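You operate a simulated robot arm through the tools that you are given. There is no shell and no other tool. Be economical: measure what you need, move in short steps, check, and stop when the job is done.

The job below is to be done with a simulated robot arm. You get a single attempt, and the scene is never put back.

## Task
Put the green lip pad on top of the yellow pan.

Only the result counts: the job must be done as asked and must still hold three seconds after the hand-in. Knocking over, shifting, dropping, spilling or breaking anything else fails it.

## Robot
A 7-joint arm with a two-finger parallel gripper, fixed in place. Base frame: the origin is at the foot of the arm, x ahead of it, y to its left, z up. Units: cm, rad, N and s.
With the tool pointing down near the work surface it reaches from about 24 to 62 cm from the base axis. Its first joint turns from -1.152 to 1.152 rad. Payload 2.6 kg.
The TCP is the grasp point between the finger pads, 3 cm short of the fingertips. In the tool frame z runs along the fingers and y along their closing line. Largest opening 9.4 cm; finger width 2.8, thickness 1; the body of the gripper, 5 by 9.6 cm, starts 5.5 cm behind the TCP.
Orientation is that of the tool frame in the base frame, as a unit quaternion [w, x, y, z]. With the fingers straight down and closing along the base's y, the tool's x points along the base's -x, its y along +y and its z along -z.

## Interface
- The arm moves only by the tool nudge_tool. Its argument "targets" is a list of rows, each an object of numbers (a shift or turn left out is 0, a gripper value left out holds the last): "tx", "ty", "tz": the shift along the base's x, y, z in cm; "ax", "ay", "az": the turn, a rotation vector about the base's x, y, z in rad; "jaw": the finger opening in cm, from 0 to 9.4. In form: [{"tx": .., "ty": .., "tz": .., "ax": .., "ay": .., "az": .., "jaw": ..}, ...]. A call has 1 to 8 rows; each row is the pose to reach, as a shift and turn from the pose commanded when the call began. Each row takes 0.2 s and may step no farther than 5 cm and 0.15 rad from the row before; otherwise, or with a gripper value out of range, the whole call is refused. A pose out of reach is approached as far as the arm can. The call stops where the force on the tool passes 40 N (or 10 N more than at its start, if that is more) or the arm is blocked; 0.2 s more then pass. The fingers move at their own pace (about 7.2 cm/s each) and stop on an object; they squeeze with about 22 N. The grip force told is the motor's: it shows also when the fingers shut on nothing. Time passes only in rows, and 0.2 s behind the last, so rows that repeat a pose let the fingers close. The reply holds the time, the measured pose of the TCP, the force on the tool along the base axes, the opening and the grip force, in the units named above and with some noise, and new pictures: "views" is both (left out), scene, wrist or none.
- Cameras (640 x 400 px; columns grow to the right, rows downward): "scene" is fixed at [3.32, 43.22, 55.98]; the picture's right is [-0.79, -0.62, 0.00], its down [-0.38, 0.48, -0.79] and it looks along [0.49, -0.62, -0.62] (base axes); focal length 312 px, centre (320, 200). "wrist" rides on the gripper at [7.6, 1.4, -10.2] in the tool frame; the picture's right is [-0.18, 0.98, 0.00], its down [-0.75, -0.14, -0.64] and it looks along [-0.63, -0.12, 0.77] (tool axes); focal length 243 px, centre (320, 200). There is no depth. A picture from a camera that has moved, and an enlarged one, comes with that camera's place and axes in the base frame and with its lens.
- inspect(camera, box): a new picture of the part [left, top, right, bottom] of that camera's present view, enlarged. It takes no simulated time.
- sign_off(): hands the job in; it is judged then, once.

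Work in short steps. Places have to be worked out from the pictures, the camera data and where the tool is seen: move nearer, look again, correct. Check each grasp and each placing, and mend what went wrong. You have 90 turns and 170 pictures in all, those below and enlarged ones among them. Open the gripper and draw the arm clear of the work before you hand the job in, unless the task says otherwise; then end with one line.

The tools are called after ">>>" as a command line: name --argument value ..., lists and objects as JSON in quotes. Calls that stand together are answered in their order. nudge_tool: Moves the arm, as the interface text tells. Its arguments: {"type":"object","properties":{"targets":{"type":"array","items":{"type":"object","properties":{"tx":{"type":"number"},"ty":{"type":"number"},"tz":{"type":"number"},"ax":{"type":"number"},"ay":{"type":"number"},"az":{"type":"number"},"jaw":{"type":"number"}}}},"views":{"type":"string","enum":["both","scene","wrist","none"]}},"required":["targets"]} The other tools are called the same way: inspect (camera, box) takes an enlarged picture of a part of a camera's view; sign_off () hands the job in.

At the start:

```text
clock: 0.0
tool_pos: [46.83, 14.92, 24.49]
tool_rot: [0.0, 0.0, 1.0, 0.0]
wrist_force: [-0.2, -0.3, -1.6]
grip_width: 9.41
finger_force: 0.1
```

scene: 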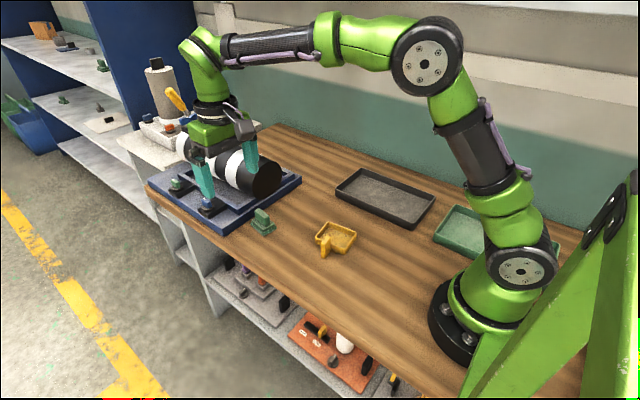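
wrist: 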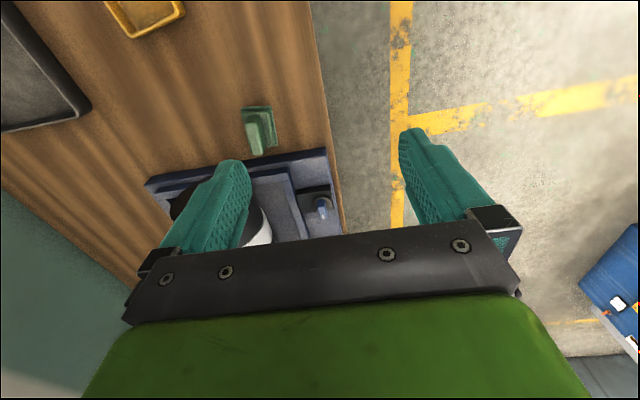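

I'll enlarge the region of the green object and the yellow pan to see their shapes.

>>> inspect --camera "scene" --box '[220, 180, 380, 280]'

>>> inspect --camera "wrist" --box '[80, 0, 340, 162]'

>>> inspect --camera "scene" --box '[130, 130, 310, 242]'

```text
4.00 times, centred on (300, 230) of scene
camera zoom: at [3.32, 43.22, 55.98], right [-0.79, -0.62, 0.0], down [-0.38, 0.48, -0.79], along [0.49, -0.62, -0.62], focal length 1248 px, centre (400, 80)
```

zoom: 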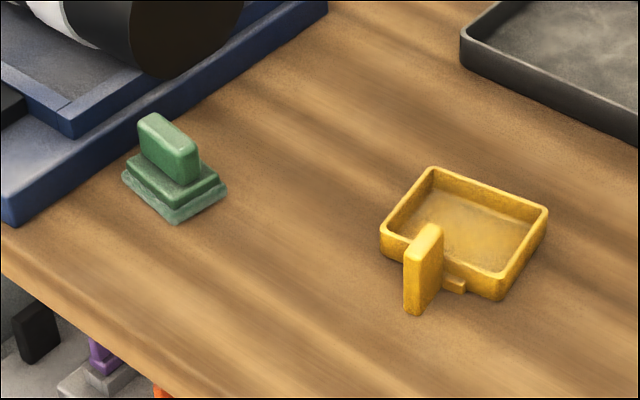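

```text
2.46 times, centred on (210, 81) of wrist
camera zoom: at [39.18, 16.36, 34.86], right [0.18, 0.98, 0.0], down [0.75, -0.14, 0.64], along [0.63, -0.12, -0.77], focal length 597 px, centre (591, 493)
```

zoom: 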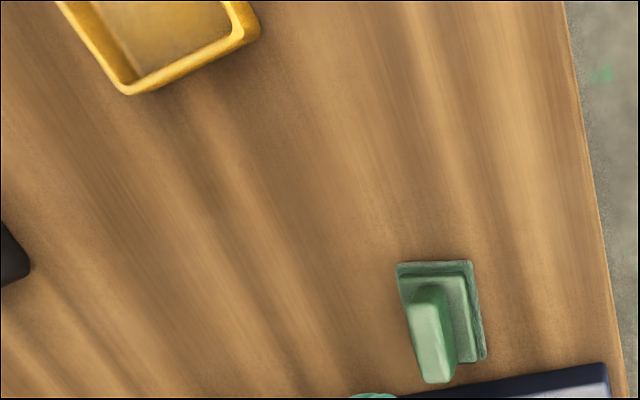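

```text
3.56 times, centred on (220, 186) of scene
camera zoom: at [3.32, 43.22, 55.98], right [-0.79, -0.62, 0.0], down [-0.38, 0.48, -0.79], along [0.49, -0.62, -0.62], focal length 1110 px, centre (676, 250)
```

zoom: 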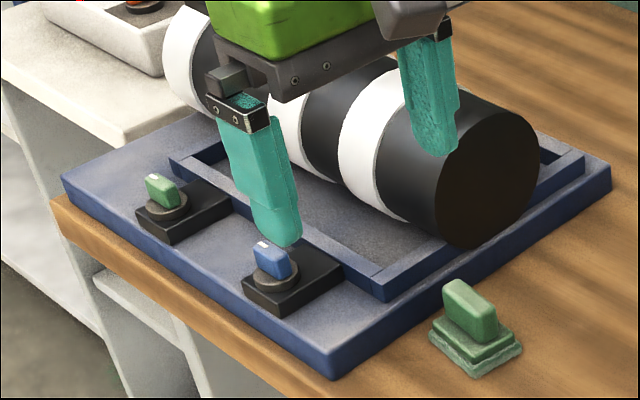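

The pad is at about (52.5, 4.9), with its upright grip running along x and its top at z≈4.5. The pan is at about (34.3, -2.4), rim z≈2. I'll move high to just short of the pad and look again.

>>> nudge_tool --targets '[{"tx": 0, "ty": -4}, {"tx": 0, "ty": -7}, {"tx": 1, "ty": -10, "tz": -2}, {"tx": 1, "ty": -10, "tz": -5}, {"tx": 1, "ty": -10, "tz": -5}]'

```text
clock: 1.2
tool_pos: [47.86, 4.95, 19.48]
tool_rot: [0.001, 0.0, 1.0, 0.0]
wrist_force: [-0.5, 0.1, 0.3]
grip_width: 9.39
finger_force: 0.0
camera wrist: at [40.18, 6.37, 29.74], right [0.18, 0.98, 0.0], down [0.75, -0.14, 0.64], along [0.63, -0.12, -0.77], focal length 243 px, centre (320, 200)
```

scene: 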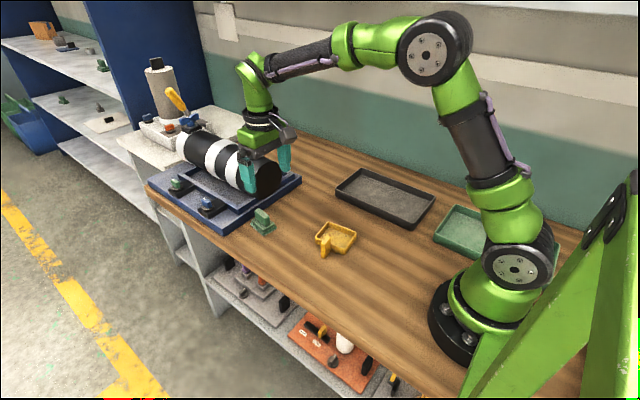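
wrist: 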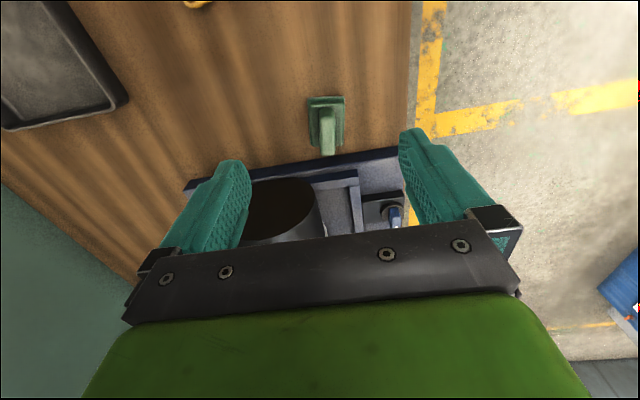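

The pad is between the fingers in y. I'll enlarge both views to measure it precisely.

>>> inspect --camera "wrist" --box '[260, 80, 420, 180]'

>>> inspect --camera "scene" --box '[220, 180, 316, 240]'

```text
4.00 times, centred on (340, 130) of wrist
camera zoom: at [40.18, 6.37, 29.74], right [0.18, 0.98, 0.0], down [0.75, -0.14, 0.64], along [0.63, -0.12, -0.77], focal length 970 px, centre (240, 480)
```

zoom: 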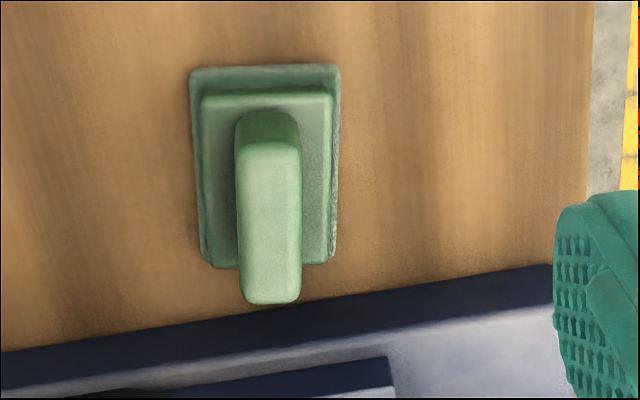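

```text
6.67 times, centred on (268, 210) of scene
camera zoom: at [3.32, 43.22, 55.98], right [-0.79, -0.62, 0.0], down [-0.38, 0.48, -0.79], along [0.49, -0.62, -0.62], focal length 2081 px, centre (667, 133)
```

zoom: 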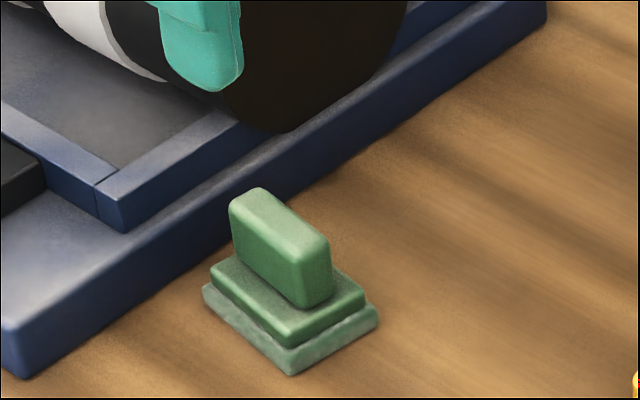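

By triangulation the grip top is centred near (52.1, 4.9, 4.3), about 4.5 cm long and 1.7 thick, with a yaw of about -0.13 rad. The base top is at about 1.4. I'll align and descend to just above it.

>>> nudge_tool --targets '[{"tx": 2, "tz": -2, "az": -0.06, "jaw": 6}, {"tx": 3.9, "ty": -0.05, "tz": -4, "az": -0.13}, {"tx": 3.9, "ty": -0.05, "tz": -8, "az": -0.13}, {"tx": 3.9, "ty": -0.05, "tz": -11, "az": -0.13}, {"tx": 3.9, "ty": -0.05, "tz": -11, "az": -0.13}]'

>>> inspect --camera "scene" --box '[200, 130, 328, 240]'

```text
clock: 2.4
tool_pos: [51.57, 5.06, 8.49]
tool_rot: [-0.001, 0.066, 0.998, 0.0]
wrist_force: [-0.4, 0.5, 0.3]
grip_width: 5.99
finger_force: 0.1
camera wrist: at [44.28, 7.47, 18.73], right [0.31, 0.95, 0.0], down [0.73, -0.24, 0.64], along [0.61, -0.2, -0.77], focal length 243 px, centre (320, 200)
```

scene: 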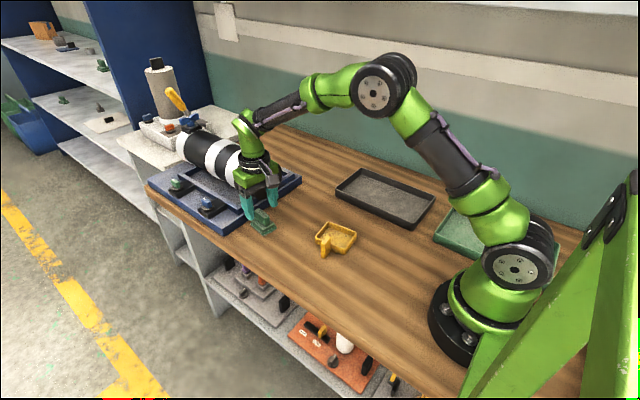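
wrist: 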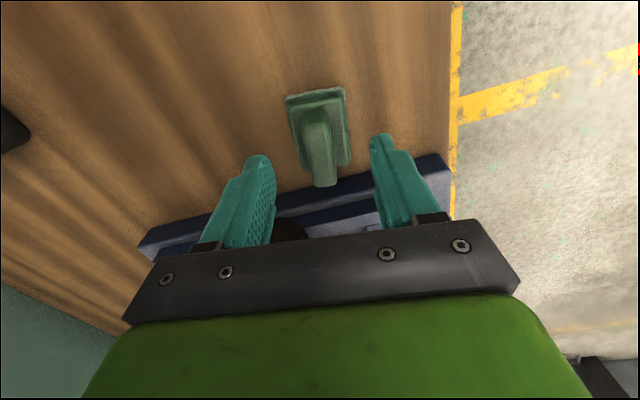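

```text
3.64 times, centred on (264, 185) of scene
camera zoom: at [3.32, 43.22, 55.98], right [-0.79, -0.62, 0.0], down [-0.38, 0.48, -0.79], along [0.49, -0.62, -0.62], focal length 1135 px, centre (524, 254)
```

zoom: 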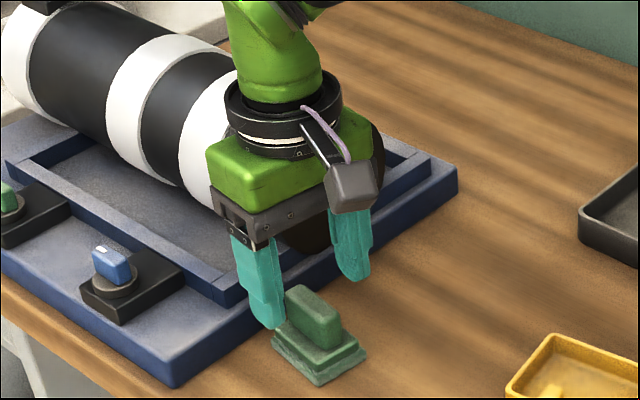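

The fingers straddle the grip centrally and the body clears the drum (its face is at x≥58). I'll descend to TCP z≈4.8 and close.

>>> nudge_tool --targets '[{"tx": 0.2, "ty": -0.1, "tz": -2}, {"tx": 0.2, "ty": -0.1, "tz": -3.6}, {"tx": 0.2, "ty": -0.1, "tz": -3.6}]'

>>> inspect --camera "scene" --box '[216, 160, 312, 240]'

```text
clock: 3.2
tool_pos: [51.93, 4.87, 4.89]
tool_rot: [-0.001, 0.064, 0.998, 0.0]
wrist_force: [-0.2, -0.4, -0.1]
grip_width: 6.0
finger_force: 0.0
camera wrist: at [44.51, 7.37, 15.2], right [0.31, 0.95, 0.0], down [0.73, -0.24, 0.64], along [0.61, -0.2, -0.77], focal length 243 px, centre (320, 200)
```

scene: 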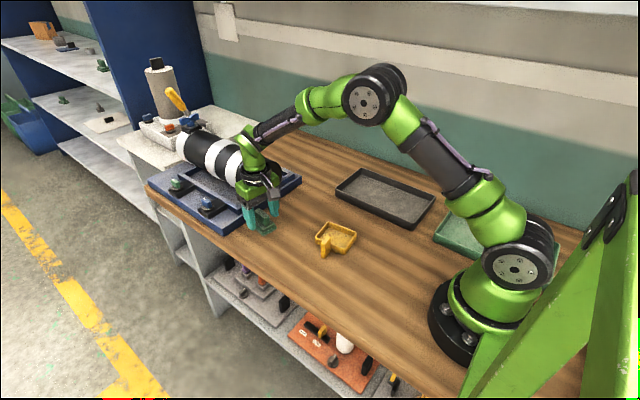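
wrist: 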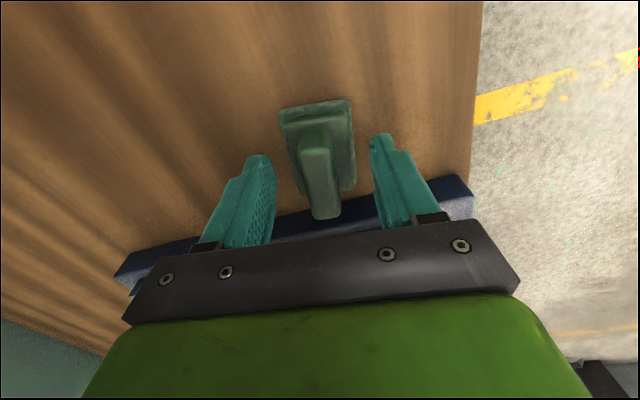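

```text
5.00 times, centred on (264, 200) of scene
camera zoom: at [3.32, 43.22, 55.98], right [-0.79, -0.62, 0.0], down [-0.38, 0.48, -0.79], along [0.49, -0.62, -0.62], focal length 1561 px, centre (600, 200)
```

zoom: 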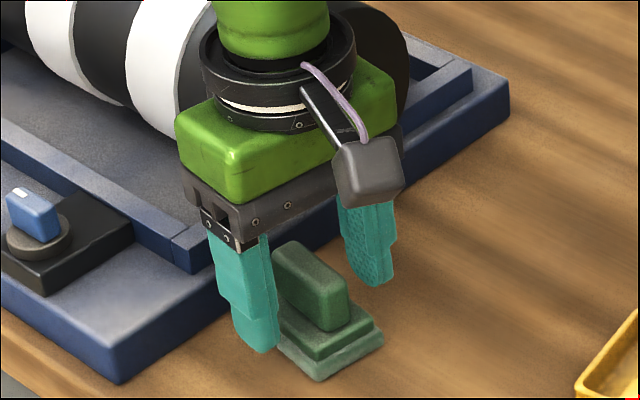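

Position good, no contact force. Closing the fingers on the grip.

>>> nudge_tool --targets '[{"jaw": 3}, {"jaw": 0.5}, {"jaw": 0.5}, {"jaw": 0.5}, {"jaw": 0.5}]'

```text
clock: 4.4
tool_pos: [51.77, 4.92, 4.93]
tool_rot: [-0.001, 0.065, 0.998, 0.0]
wrist_force: [0.4, 0.2, 0.2]
grip_width: 3.72
finger_force: 22.0
camera wrist: at [44.51, 7.36, 15.23], right [0.31, 0.95, 0.0], down [0.73, -0.24, 0.64], along [0.61, -0.2, -0.77], focal length 243 px, centre (320, 200)
```

scene: 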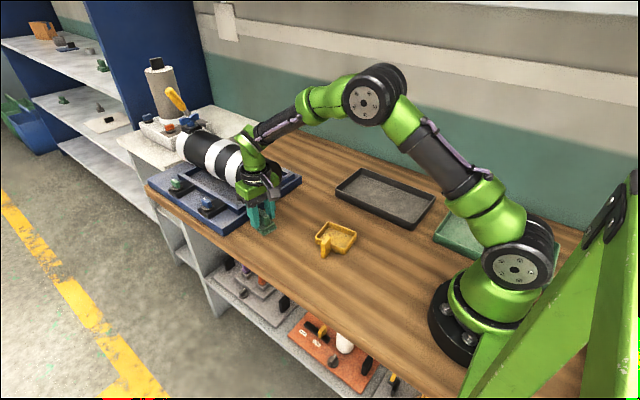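
wrist: 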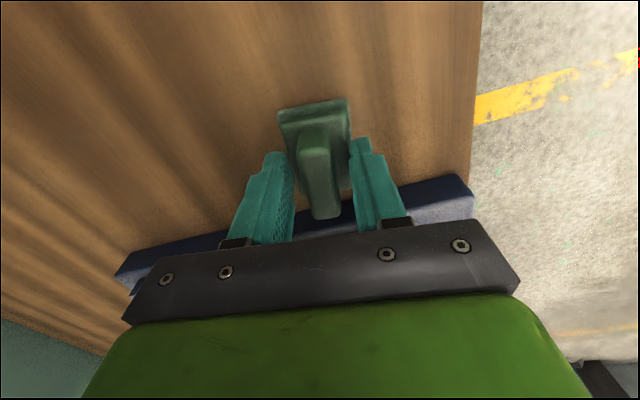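

The opening stopped at 3.72 cm, so the fingers caught the upper block of the base and not the grip. I'll take a close look before reopening.

>>> inspect --camera "scene" --box '[232, 190, 296, 240]'

>>> inspect --camera "wrist" --box '[220, 80, 412, 240]'

```text
8.00 times, centred on (264, 215) of scene
camera zoom: at [3.32, 43.22, 55.98], right [-0.79, -0.62, 0.0], down [-0.38, 0.48, -0.79], along [0.49, -0.62, -0.62], focal length 2497 px, centre (768, 80)
```

zoom: 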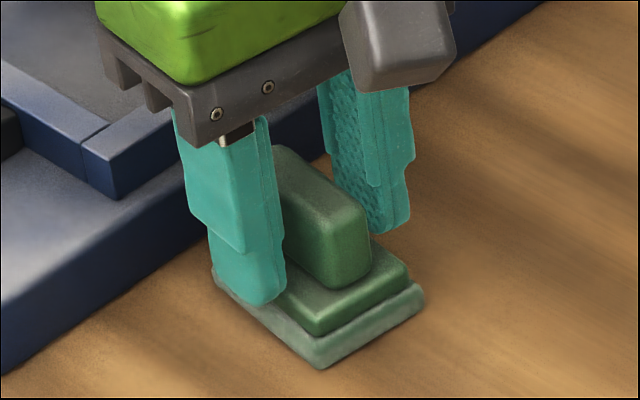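

```text
2.50 times, centred on (316, 160) of wrist
camera zoom: at [44.51, 7.36, 15.23], right [0.31, 0.95, 0.0], down [0.73, -0.24, 0.64], along [0.61, -0.2, -0.77], focal length 606 px, centre (330, 300)
```

zoom: 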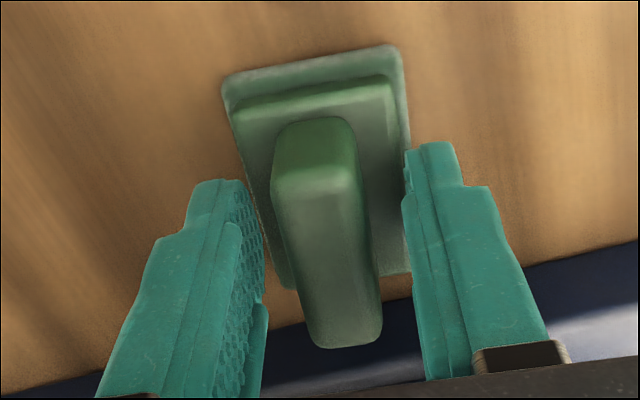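

The tips do overlap the upper block. I'll open, raise 0.5 cm and close again on the grip.

>>> nudge_tool --targets '[{"jaw": 5}, {"jaw": 5}, {"tx": 0.1, "tz": 0.5, "jaw": 5}, {"tx": 0.1, "tz": 0.5, "jaw": 3}, {"tx": 0.1, "tz": 0.5, "jaw": 0.5}, {"tx": 0.1, "tz": 0.5, "jaw": 0.5}, {"tx": 0.1, "tz": 0.5, "jaw": 0.5}]'

>>> inspect --camera "scene" --box '[232, 190, 296, 240]'

```text
clock: 6.0
tool_pos: [52.0, 4.89, 5.5]
tool_rot: [0.002, 0.066, 0.998, -0.001]
wrist_force: [-0.8, 0.0, 7.4]
grip_width: 1.73
finger_force: 21.9
camera wrist: at [44.62, 7.31, 15.79], right [0.31, 0.95, 0.0], down [0.73, -0.24, 0.64], along [0.61, -0.2, -0.77], focal length 243 px, centre (320, 200)
```

scene: 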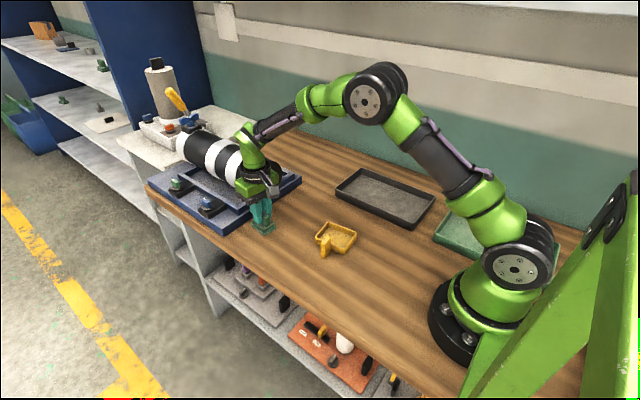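
wrist: 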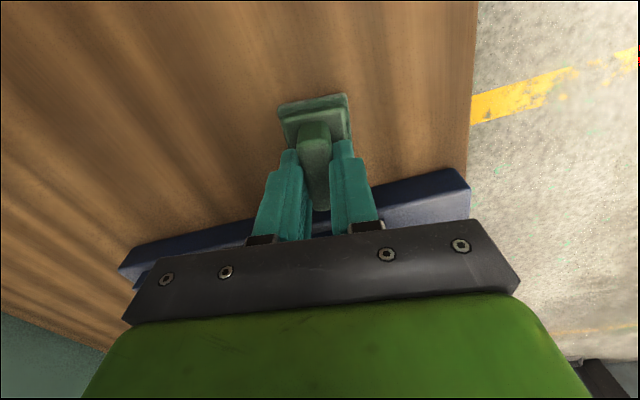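

```text
8.00 times, centred on (264, 215) of scene
camera zoom: at [3.31, 43.22, 55.98], right [-0.79, -0.62, 0.0], down [-0.38, 0.48, -0.79], along [0.49, -0.62, -0.61], focal length 2497 px, centre (768, 80)
```

zoom: 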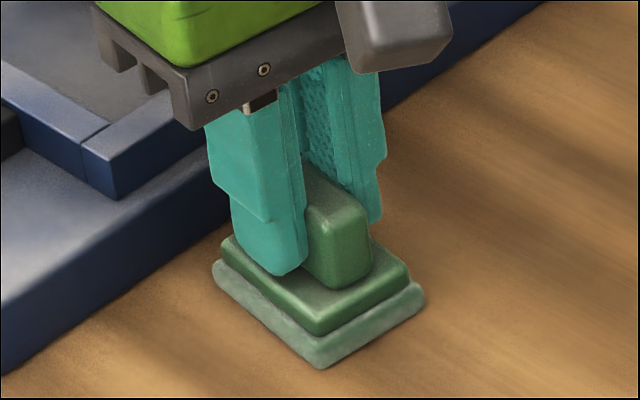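

The grip is held at 1.73 cm. I'll lift slowly while watching the force, moving slightly away from the platform.

>>> nudge_tool --targets '[{"tz": 0.5}, {"tz": 1.5}, {"tx": -0.5, "tz": 4}, {"tx": -2, "tz": 6.5}, {"tx": -2, "tz": 6.5}]'

>>> inspect --camera "scene" --box '[210, 140, 370, 260]'

```text
clock: 7.2
tool_pos: [49.99, 4.87, 12.05]
tool_rot: [0.0, 0.064, 0.998, 0.0]
wrist_force: [0.4, 0.9, -0.7]
grip_width: 1.74
finger_force: 21.5
camera wrist: at [42.67, 7.24, 22.32], right [0.31, 0.95, 0.0], down [0.73, -0.24, 0.64], along [0.61, -0.2, -0.77], focal length 243 px, centre (320, 200)
```

scene: 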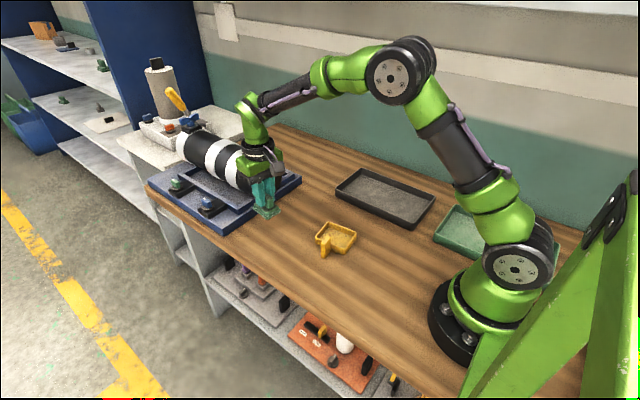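
wrist: 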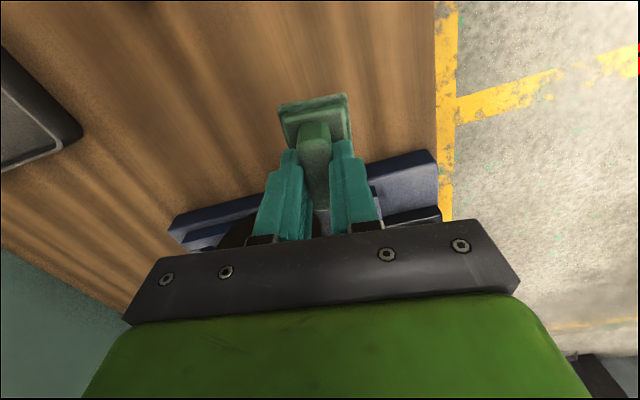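

```text
3.33 times, centred on (290, 200) of scene
camera zoom: at [3.32, 43.22, 55.98], right [-0.79, -0.62, 0.0], down [-0.38, 0.48, -0.79], along [0.49, -0.62, -0.62], focal length 1040 px, centre (420, 200)
```

zoom: 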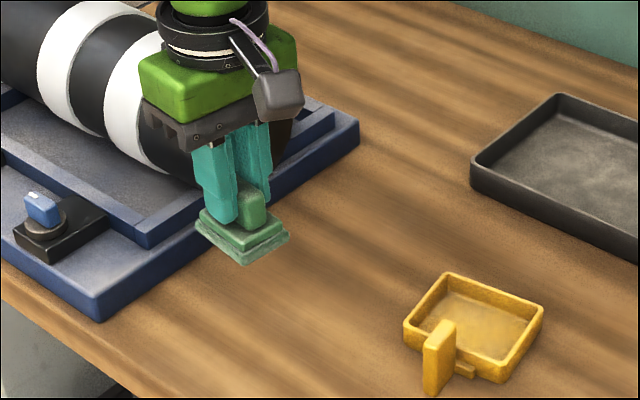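

The pad is lifted, level and firmly held. I'll carry it to above the pan at about (34.3, -2.4), turning to match the pan's yaw of about +0.16.

>>> nudge_tool --targets '[{"tx": -3, "ty": -1.5, "tz": 1, "az": 0.06}, {"tx": -6.5, "ty": -3, "tz": 1, "az": 0.12}, {"tx": -10, "ty": -4.5, "tz": 1, "az": 0.18}, {"tx": -13, "ty": -6, "tz": 1, "az": 0.24}, {"tx": -15.7, "ty": -7.3, "tz": 0.5, "az": 0.29}, {"tx": -15.7, "ty": -7.3, "tz": 0.5, "az": 0.29}]'

>>> inspect --camera "scene" --box '[280, 170, 400, 270]'

>>> inspect --camera "wrist" --box '[220, 60, 412, 240]'

```text
clock: 8.6
tool_pos: [34.31, -2.63, 12.39]
tool_rot: [-0.001, -0.08, 0.997, 0.0]
wrist_force: [0.0, -0.1, -0.4]
grip_width: 1.73
finger_force: 21.8
camera wrist: at [26.56, -2.35, 22.78], right [0.02, 1.0, 0.0], down [0.77, -0.02, 0.64], along [0.64, -0.02, -0.77], focal length 243 px, centre (320, 200)
```

scene: 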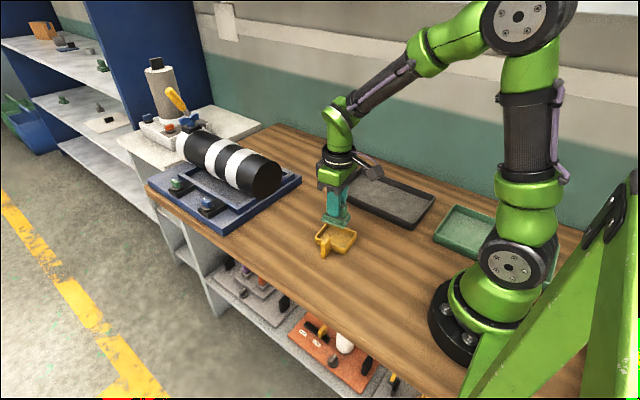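
wrist: 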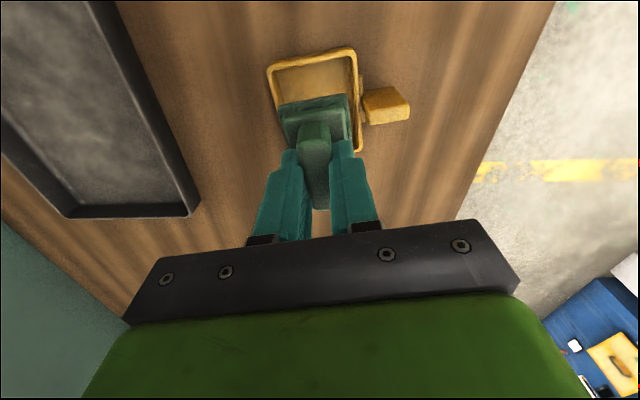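

```text
4.00 times, centred on (340, 220) of scene
camera zoom: at [3.32, 43.22, 55.98], right [-0.79, -0.62, 0.0], down [-0.38, 0.48, -0.79], along [0.49, -0.62, -0.62], focal length 1248 px, centre (240, 120)
```

zoom: 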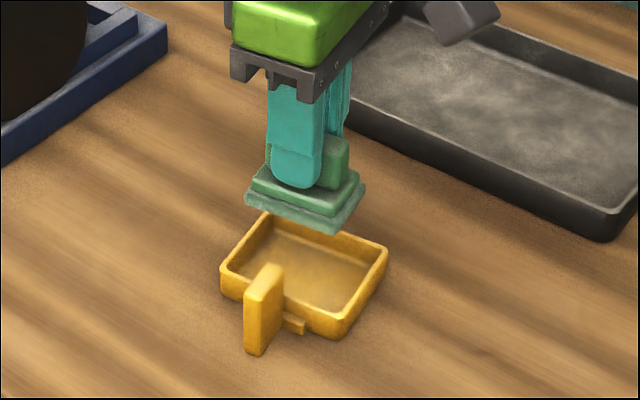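

```text
2.22 times, centred on (316, 150) of wrist
camera zoom: at [26.56, -2.35, 22.78], right [0.02, 1.0, 0.0], down [0.77, -0.02, 0.64], along [0.64, -0.02, -0.77], focal length 539 px, centre (329, 311)
```

zoom: 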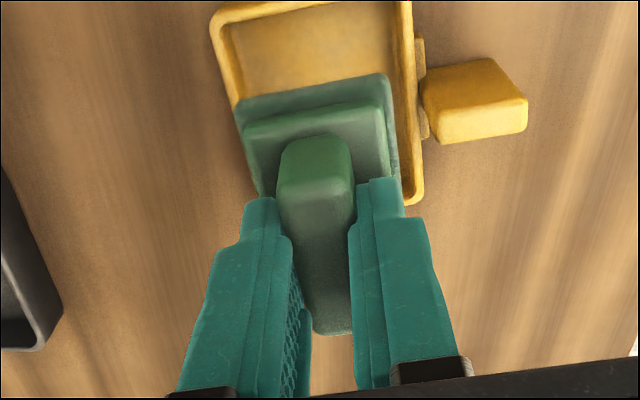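

I'll measure the pan rim in the wrist view more precisely.

>>> inspect --camera "wrist" --box '[256, 36, 416, 164]'

```text
3.12 times, centred on (336, 100) of wrist
camera zoom: at [26.56, -2.35, 22.78], right [0.02, 1.0, 0.0], down [0.77, -0.02, 0.64], along [0.64, -0.02, -0.77], focal length 758 px, centre (270, 512)
```

zoom: 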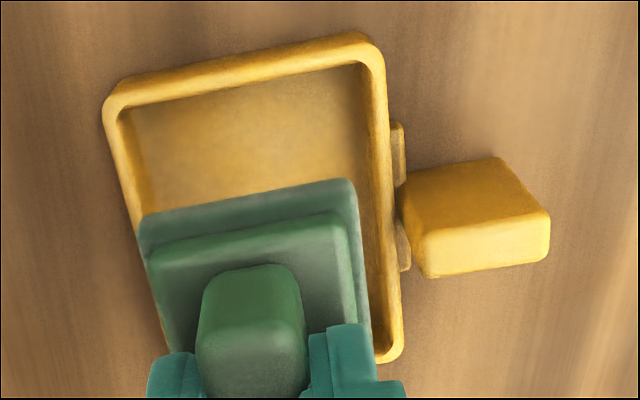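

The pan's inner opening is about 7.6 × 6.05, centred at (34.2, -2.55) with yaw ≈0.14. The pad (6.1 × 4.1, yaw ≈0.14) sits above it almost exactly. I'll descend until the pad is just above the rim.

>>> nudge_tool --targets '[{"tx": -0.05, "ty": 0.1, "tz": -2}, {"tx": -0.05, "ty": 0.1, "tz": -4.3}, {"tx": -0.05, "ty": 0.1, "tz": -4.3}]'

>>> inspect --camera "scene" --box '[292, 190, 388, 270]'

>>> inspect --camera "wrist" --box '[256, 36, 416, 186]'

```text
clock: 9.4
tool_pos: [34.4, -2.48, 8.01]
tool_rot: [-0.001, -0.079, 0.997, -0.001]
wrist_force: [-0.6, 0.1, -0.5]
grip_width: 1.74
finger_force: 22.0
camera wrist: at [26.62, -2.31, 18.44], right [0.03, 1.0, 0.0], down [0.77, -0.02, 0.64], along [0.64, -0.02, -0.77], focal length 243 px, centre (320, 200)
```

scene: 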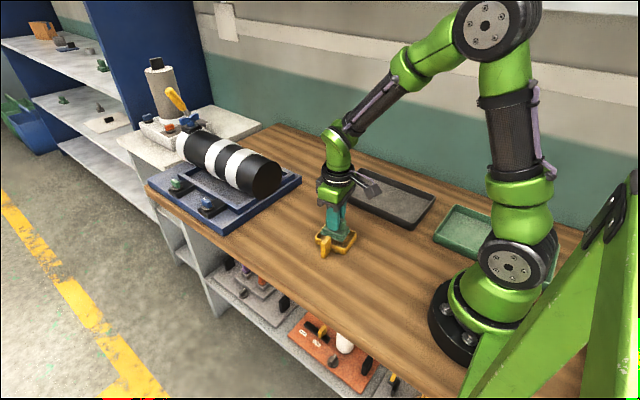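
wrist: 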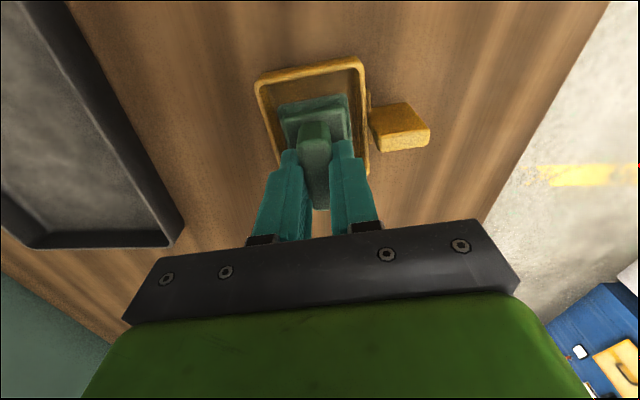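

```text
5.00 times, centred on (340, 230) of scene
camera zoom: at [3.32, 43.22, 55.98], right [-0.79, -0.62, 0.0], down [-0.38, 0.48, -0.79], along [0.49, -0.62, -0.62], focal length 1561 px, centre (220, 50)
```

zoom: 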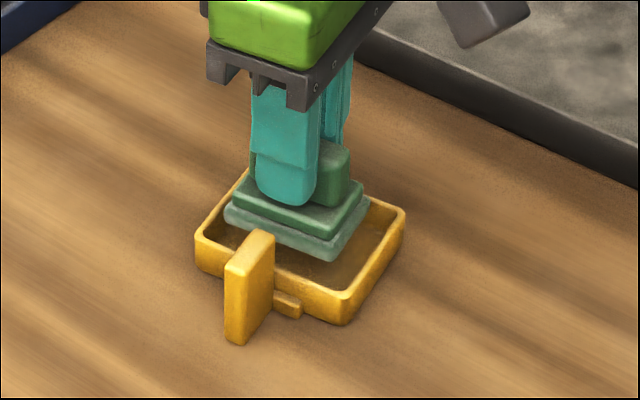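

```text
2.67 times, centred on (336, 111) of wrist
camera zoom: at [26.62, -2.31, 18.44], right [0.03, 1.0, 0.0], down [0.77, -0.02, 0.64], along [0.64, -0.02, -0.77], focal length 647 px, centre (277, 437)
```

zoom: 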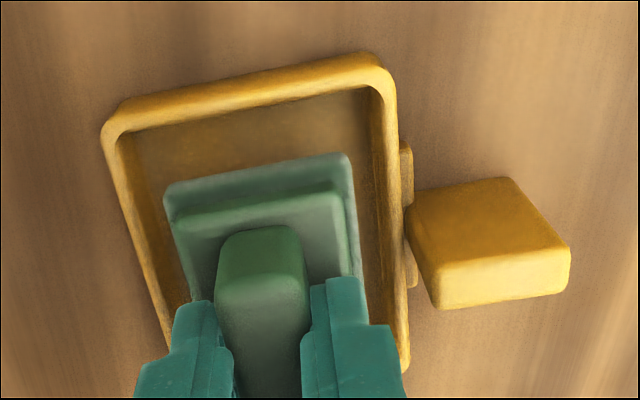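

The pad is centred within the rim, with about 0.9 cm clear at the near edge. I'll shift slightly towards -x/-y and lower it toward the pan floor, watching the force.

>>> nudge_tool --targets '[{"tx": -0.15, "ty": -0.08, "tz": -0.8}, {"tx": -0.15, "ty": -0.08, "tz": -1.4}, {"tx": -0.15, "ty": -0.08, "tz": -1.8}, {"tx": -0.15, "ty": -0.08, "tz": -1.8}]'

>>> inspect --camera "scene" --box '[292, 190, 388, 270]'

>>> inspect --camera "wrist" --box '[256, 36, 416, 186]'

```text
clock: 9.8
tool_pos: [34.17, -2.55, 7.73]
tool_rot: [0.002, -0.078, 0.997, 0.0]
wrist_force: [-3.2, 0.0, 9.7]
grip_width: 1.75
finger_force: 22.3
stopped in row 2: the force on the tool passed its limit (the readings are from after the stop); the commanded pose is now the measured one
camera wrist: at [26.5, -2.32, 17.98], right [0.03, 1.0, 0.0], down [0.76, -0.02, 0.64], along [0.64, -0.02, -0.76], focal length 243 px, centre (320, 200)
```

scene: 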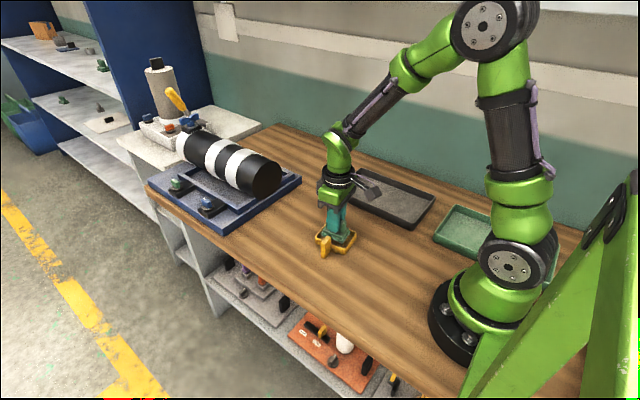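
wrist: 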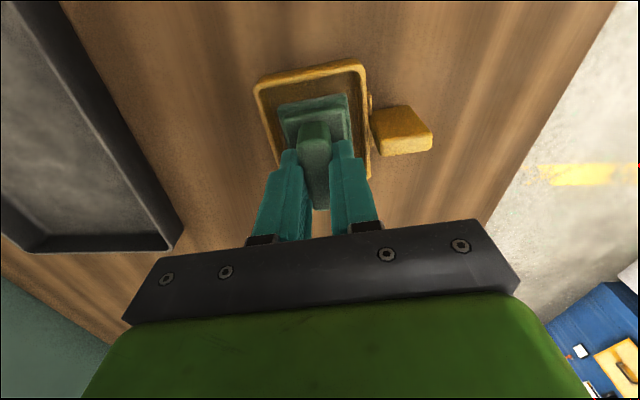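

```text
5.00 times, centred on (340, 230) of scene
camera zoom: at [3.31, 43.23, 55.98], right [-0.79, -0.62, 0.0], down [-0.38, 0.48, -0.79], along [0.49, -0.62, -0.61], focal length 1561 px, centre (220, 50)
```

zoom: 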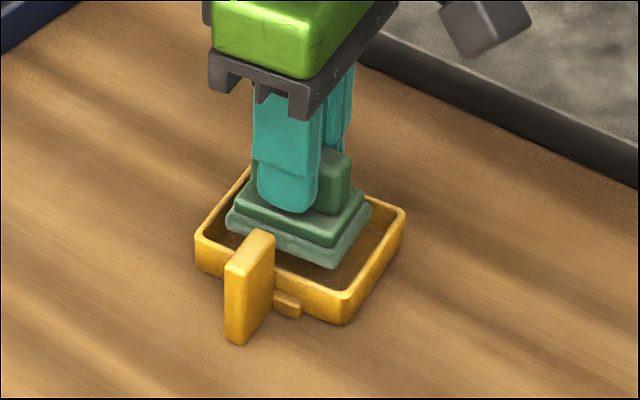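

```text
2.67 times, centred on (336, 111) of wrist
camera zoom: at [26.5, -2.32, 17.98], right [0.03, 1.0, 0.0], down [0.76, -0.02, 0.64], along [0.64, -0.02, -0.76], focal length 647 px, centre (277, 437)
```

zoom: 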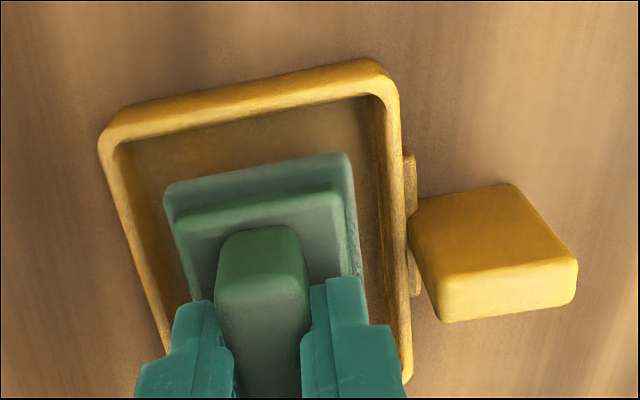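

Contact came early, at TCP z≈7.7 with the pad bottom at ≈2.2, which is about rim height. The far edge may be touching the hidden far rim. I'll raise slightly, shift 0.4 cm toward -x and lower again gently.

>>> nudge_tool --targets '[{"tz": 0.5}, {"tx": -0.4, "tz": 0.5}, {"tx": -0.4, "tz": 0.2}, {"tx": -0.4, "tz": 0.0}, {"tx": -0.4, "tz": -0.15}, {"tx": -0.4, "tz": -0.3}, {"tx": -0.4, "tz": -0.45}, {"tx": -0.4, "tz": -0.6}]'

>>> inspect --camera "scene" --box '[292, 190, 388, 270]'

>>> inspect --camera "wrist" --box '[256, 36, 416, 186]'

```text
clock: 11.1
tool_pos: [33.9, -2.5, 7.73]
tool_rot: [0.002, -0.078, 0.997, 0.001]
wrist_force: [-3.6, 0.8, 9.8]
grip_width: 1.75
finger_force: 22.0
stopped in row 6: the force on the tool passed its limit (the readings are from after the stop); the commanded pose is now the measured one
camera wrist: at [26.14, -2.3, 17.96], right [0.03, 1.0, 0.0], down [0.76, -0.02, 0.65], along [0.65, -0.02, -0.76], focal length 243 px, centre (320, 200)
```

scene: 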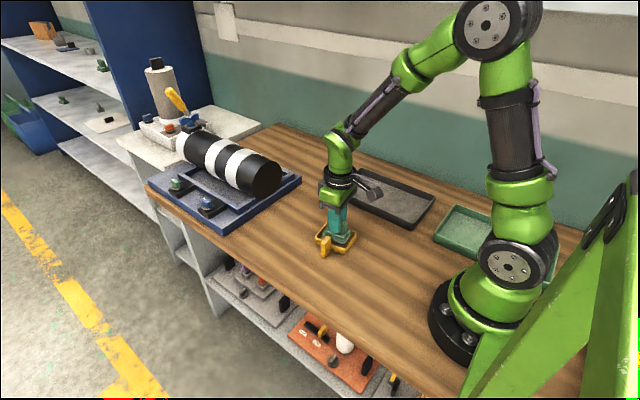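
wrist: 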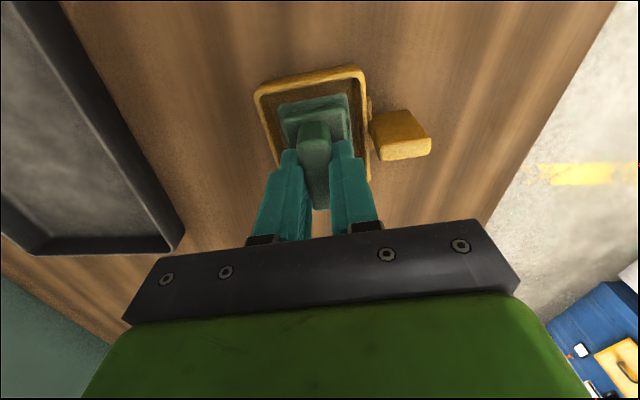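

```text
5.00 times, centred on (340, 230) of scene
camera zoom: at [3.31, 43.23, 55.98], right [-0.79, -0.62, 0.0], down [-0.38, 0.48, -0.79], along [0.49, -0.62, -0.61], focal length 1561 px, centre (220, 50)
```

zoom: 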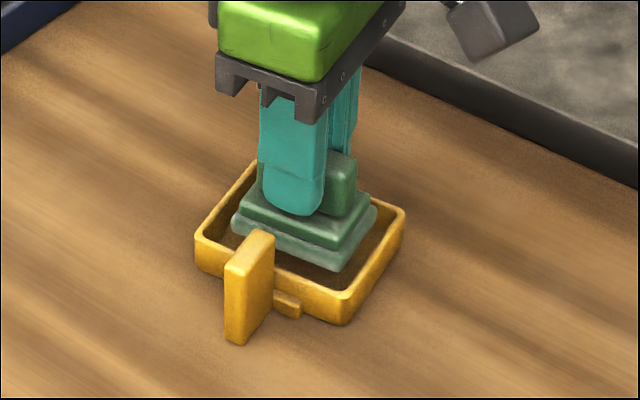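

```text
2.67 times, centred on (336, 111) of wrist
camera zoom: at [26.14, -2.3, 17.96], right [0.03, 1.0, 0.0], down [0.76, -0.02, 0.65], along [0.65, -0.02, -0.76], focal length 647 px, centre (277, 437)
```

zoom: 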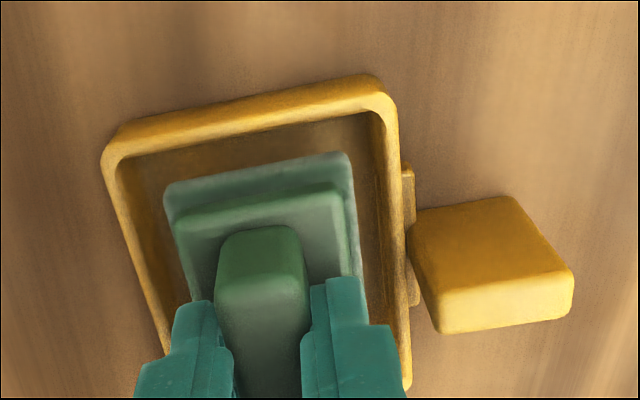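

The contact height is the same (7.73) after the shift. The visible gaps are about 0.8 cm at both sides and the far +y corner is clear too. So the pan seems to support the pad flat at about rim height. I'll recentre (+0.25 in x), set down gently in fine steps and check.

>>> nudge_tool --targets '[{"tz": 0.5}, {"tx": 0.25, "tz": 0.5}, {"tx": 0.25, "tz": 0.25}, {"tx": 0.25, "tz": 0.1}, {"tx": 0.25, "tz": 0.0}, {"tx": 0.25, "tz": 0.0}]' --views "none"

```text
clock: 12.5
tool_pos: [34.4, -2.42, 7.69]
tool_rot: [0.002, -0.078, 0.997, 0.001]
wrist_force: [-2.6, -0.1, 9.4]
grip_width: 1.73
finger_force: 21.8
```

It is supported with about 9 N at the same height. I'll ease up slightly and open the fingers a little to see whether the pad stays.

>>> nudge_tool --targets '[{"tx": -0.1, "tz": 0.05}, {"tx": -0.1, "tz": 0.05, "jaw": 2.2}, {"tx": -0.1, "tz": 0.05, "jaw": 2.6}, {"tx": -0.1, "tz": 0.05, "jaw": 2.6}]'

>>> inspect --camera "scene" --box '[292, 190, 388, 270]'

>>> inspect --camera "wrist" --box '[256, 36, 416, 186]'

```text
clock: 13.5
tool_pos: [34.12, -2.55, 7.77]
tool_rot: [0.003, -0.078, 0.997, 0.0]
wrist_force: [0.9, 1.1, 0.0]
grip_width: 2.6
finger_force: 0.1
camera wrist: at [26.32, -2.3, 18.02], right [0.03, 1.0, 0.0], down [0.76, -0.02, 0.65], along [0.65, -0.02, -0.76], focal length 243 px, centre (320, 200)
```

scene: 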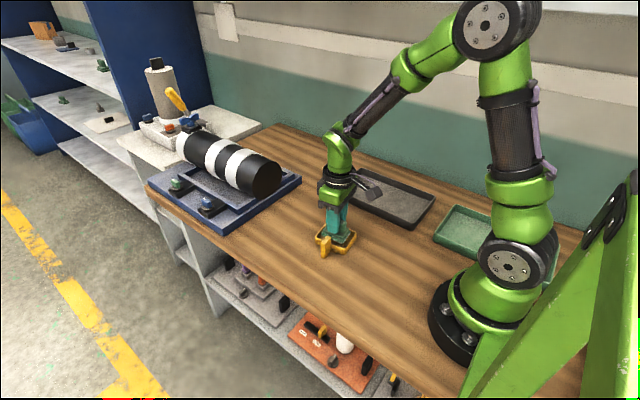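
wrist: 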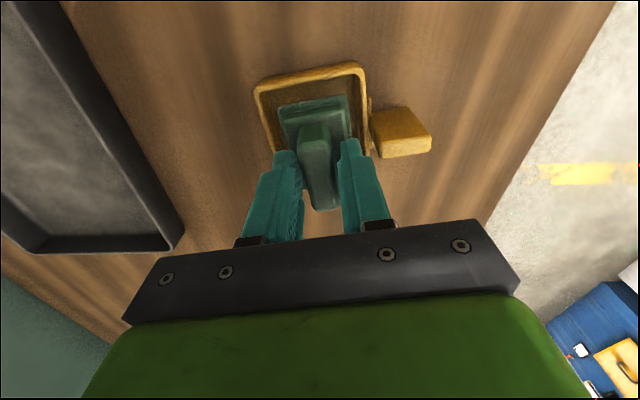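

```text
5.00 times, centred on (340, 230) of scene
camera zoom: at [3.32, 43.22, 55.98], right [-0.79, -0.62, 0.0], down [-0.38, 0.48, -0.79], along [0.49, -0.62, -0.62], focal length 1561 px, centre (220, 50)
```

zoom: 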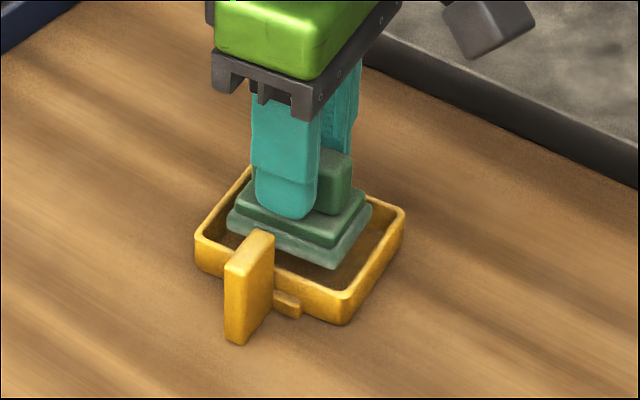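

```text
2.67 times, centred on (336, 111) of wrist
camera zoom: at [26.32, -2.3, 18.02], right [0.03, 1.0, 0.0], down [0.76, -0.02, 0.65], along [0.65, -0.02, -0.76], focal length 647 px, centre (277, 437)
```

zoom: 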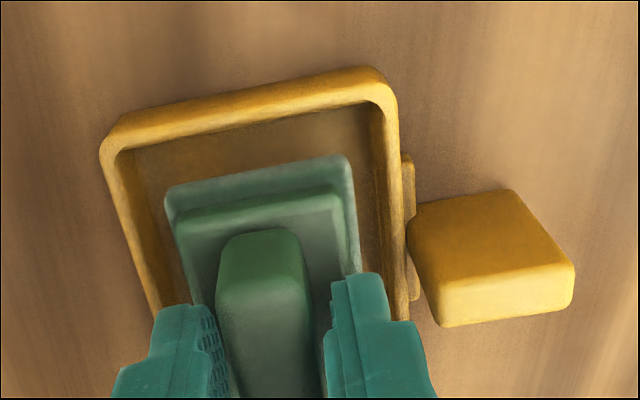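

The pad stays level and supported, with zero force on the tool and the grip free. I'll raise straight up and open a little wider once the fingers are clear, then look.

>>> nudge_tool --targets '[{"tz": 0.5, "jaw": 3}, {"tz": 2, "jaw": 3}, {"tz": 5, "jaw": 3}, {"tz": 9, "jaw": 5}, {"tx": 2, "tz": 12, "jaw": 5}, {"tx": 5, "ty": -3, "tz": 14, "jaw": 5}, {"tx": 8, "ty": -6, "tz": 15, "jaw": 5}]'

>>> inspect --camera "scene" --box '[292, 190, 388, 270]'

```text
clock: 15.1
tool_pos: [42.1, -8.79, 22.82]
tool_rot: [0.002, -0.077, 0.997, 0.0]
wrist_force: [-0.3, 1.1, -0.7]
grip_width: 5.01
finger_force: 0.1
camera wrist: at [34.28, -8.5, 33.06], right [0.03, 1.0, 0.0], down [0.76, -0.02, 0.65], along [0.65, -0.02, -0.76], focal length 243 px, centre (320, 200)
```

scene: 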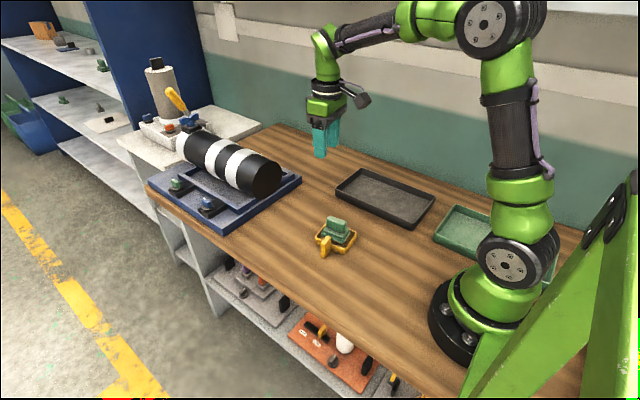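
wrist: 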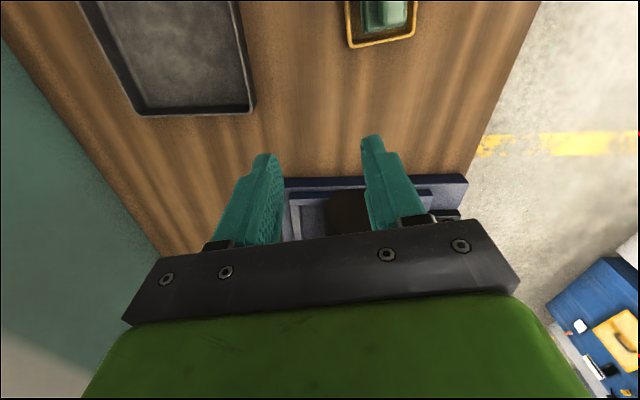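

```text
5.00 times, centred on (340, 230) of scene
camera zoom: at [3.31, 43.23, 55.98], right [-0.79, -0.62, 0.0], down [-0.38, 0.48, -0.79], along [0.49, -0.62, -0.62], focal length 1561 px, centre (220, 50)
```

zoom: 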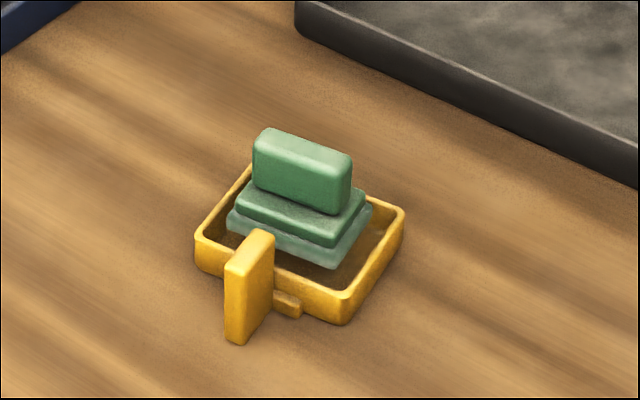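

The pad sits level and centred on the pan, the pan has not moved, and the arm is clear with the gripper open. Handing in.

>>> sign_off

```text
The job is handed in.
```

The green lip pad is resting level and centred on the yellow pan, the pan hasn't moved, and the arm is drawn clear with the gripper open.
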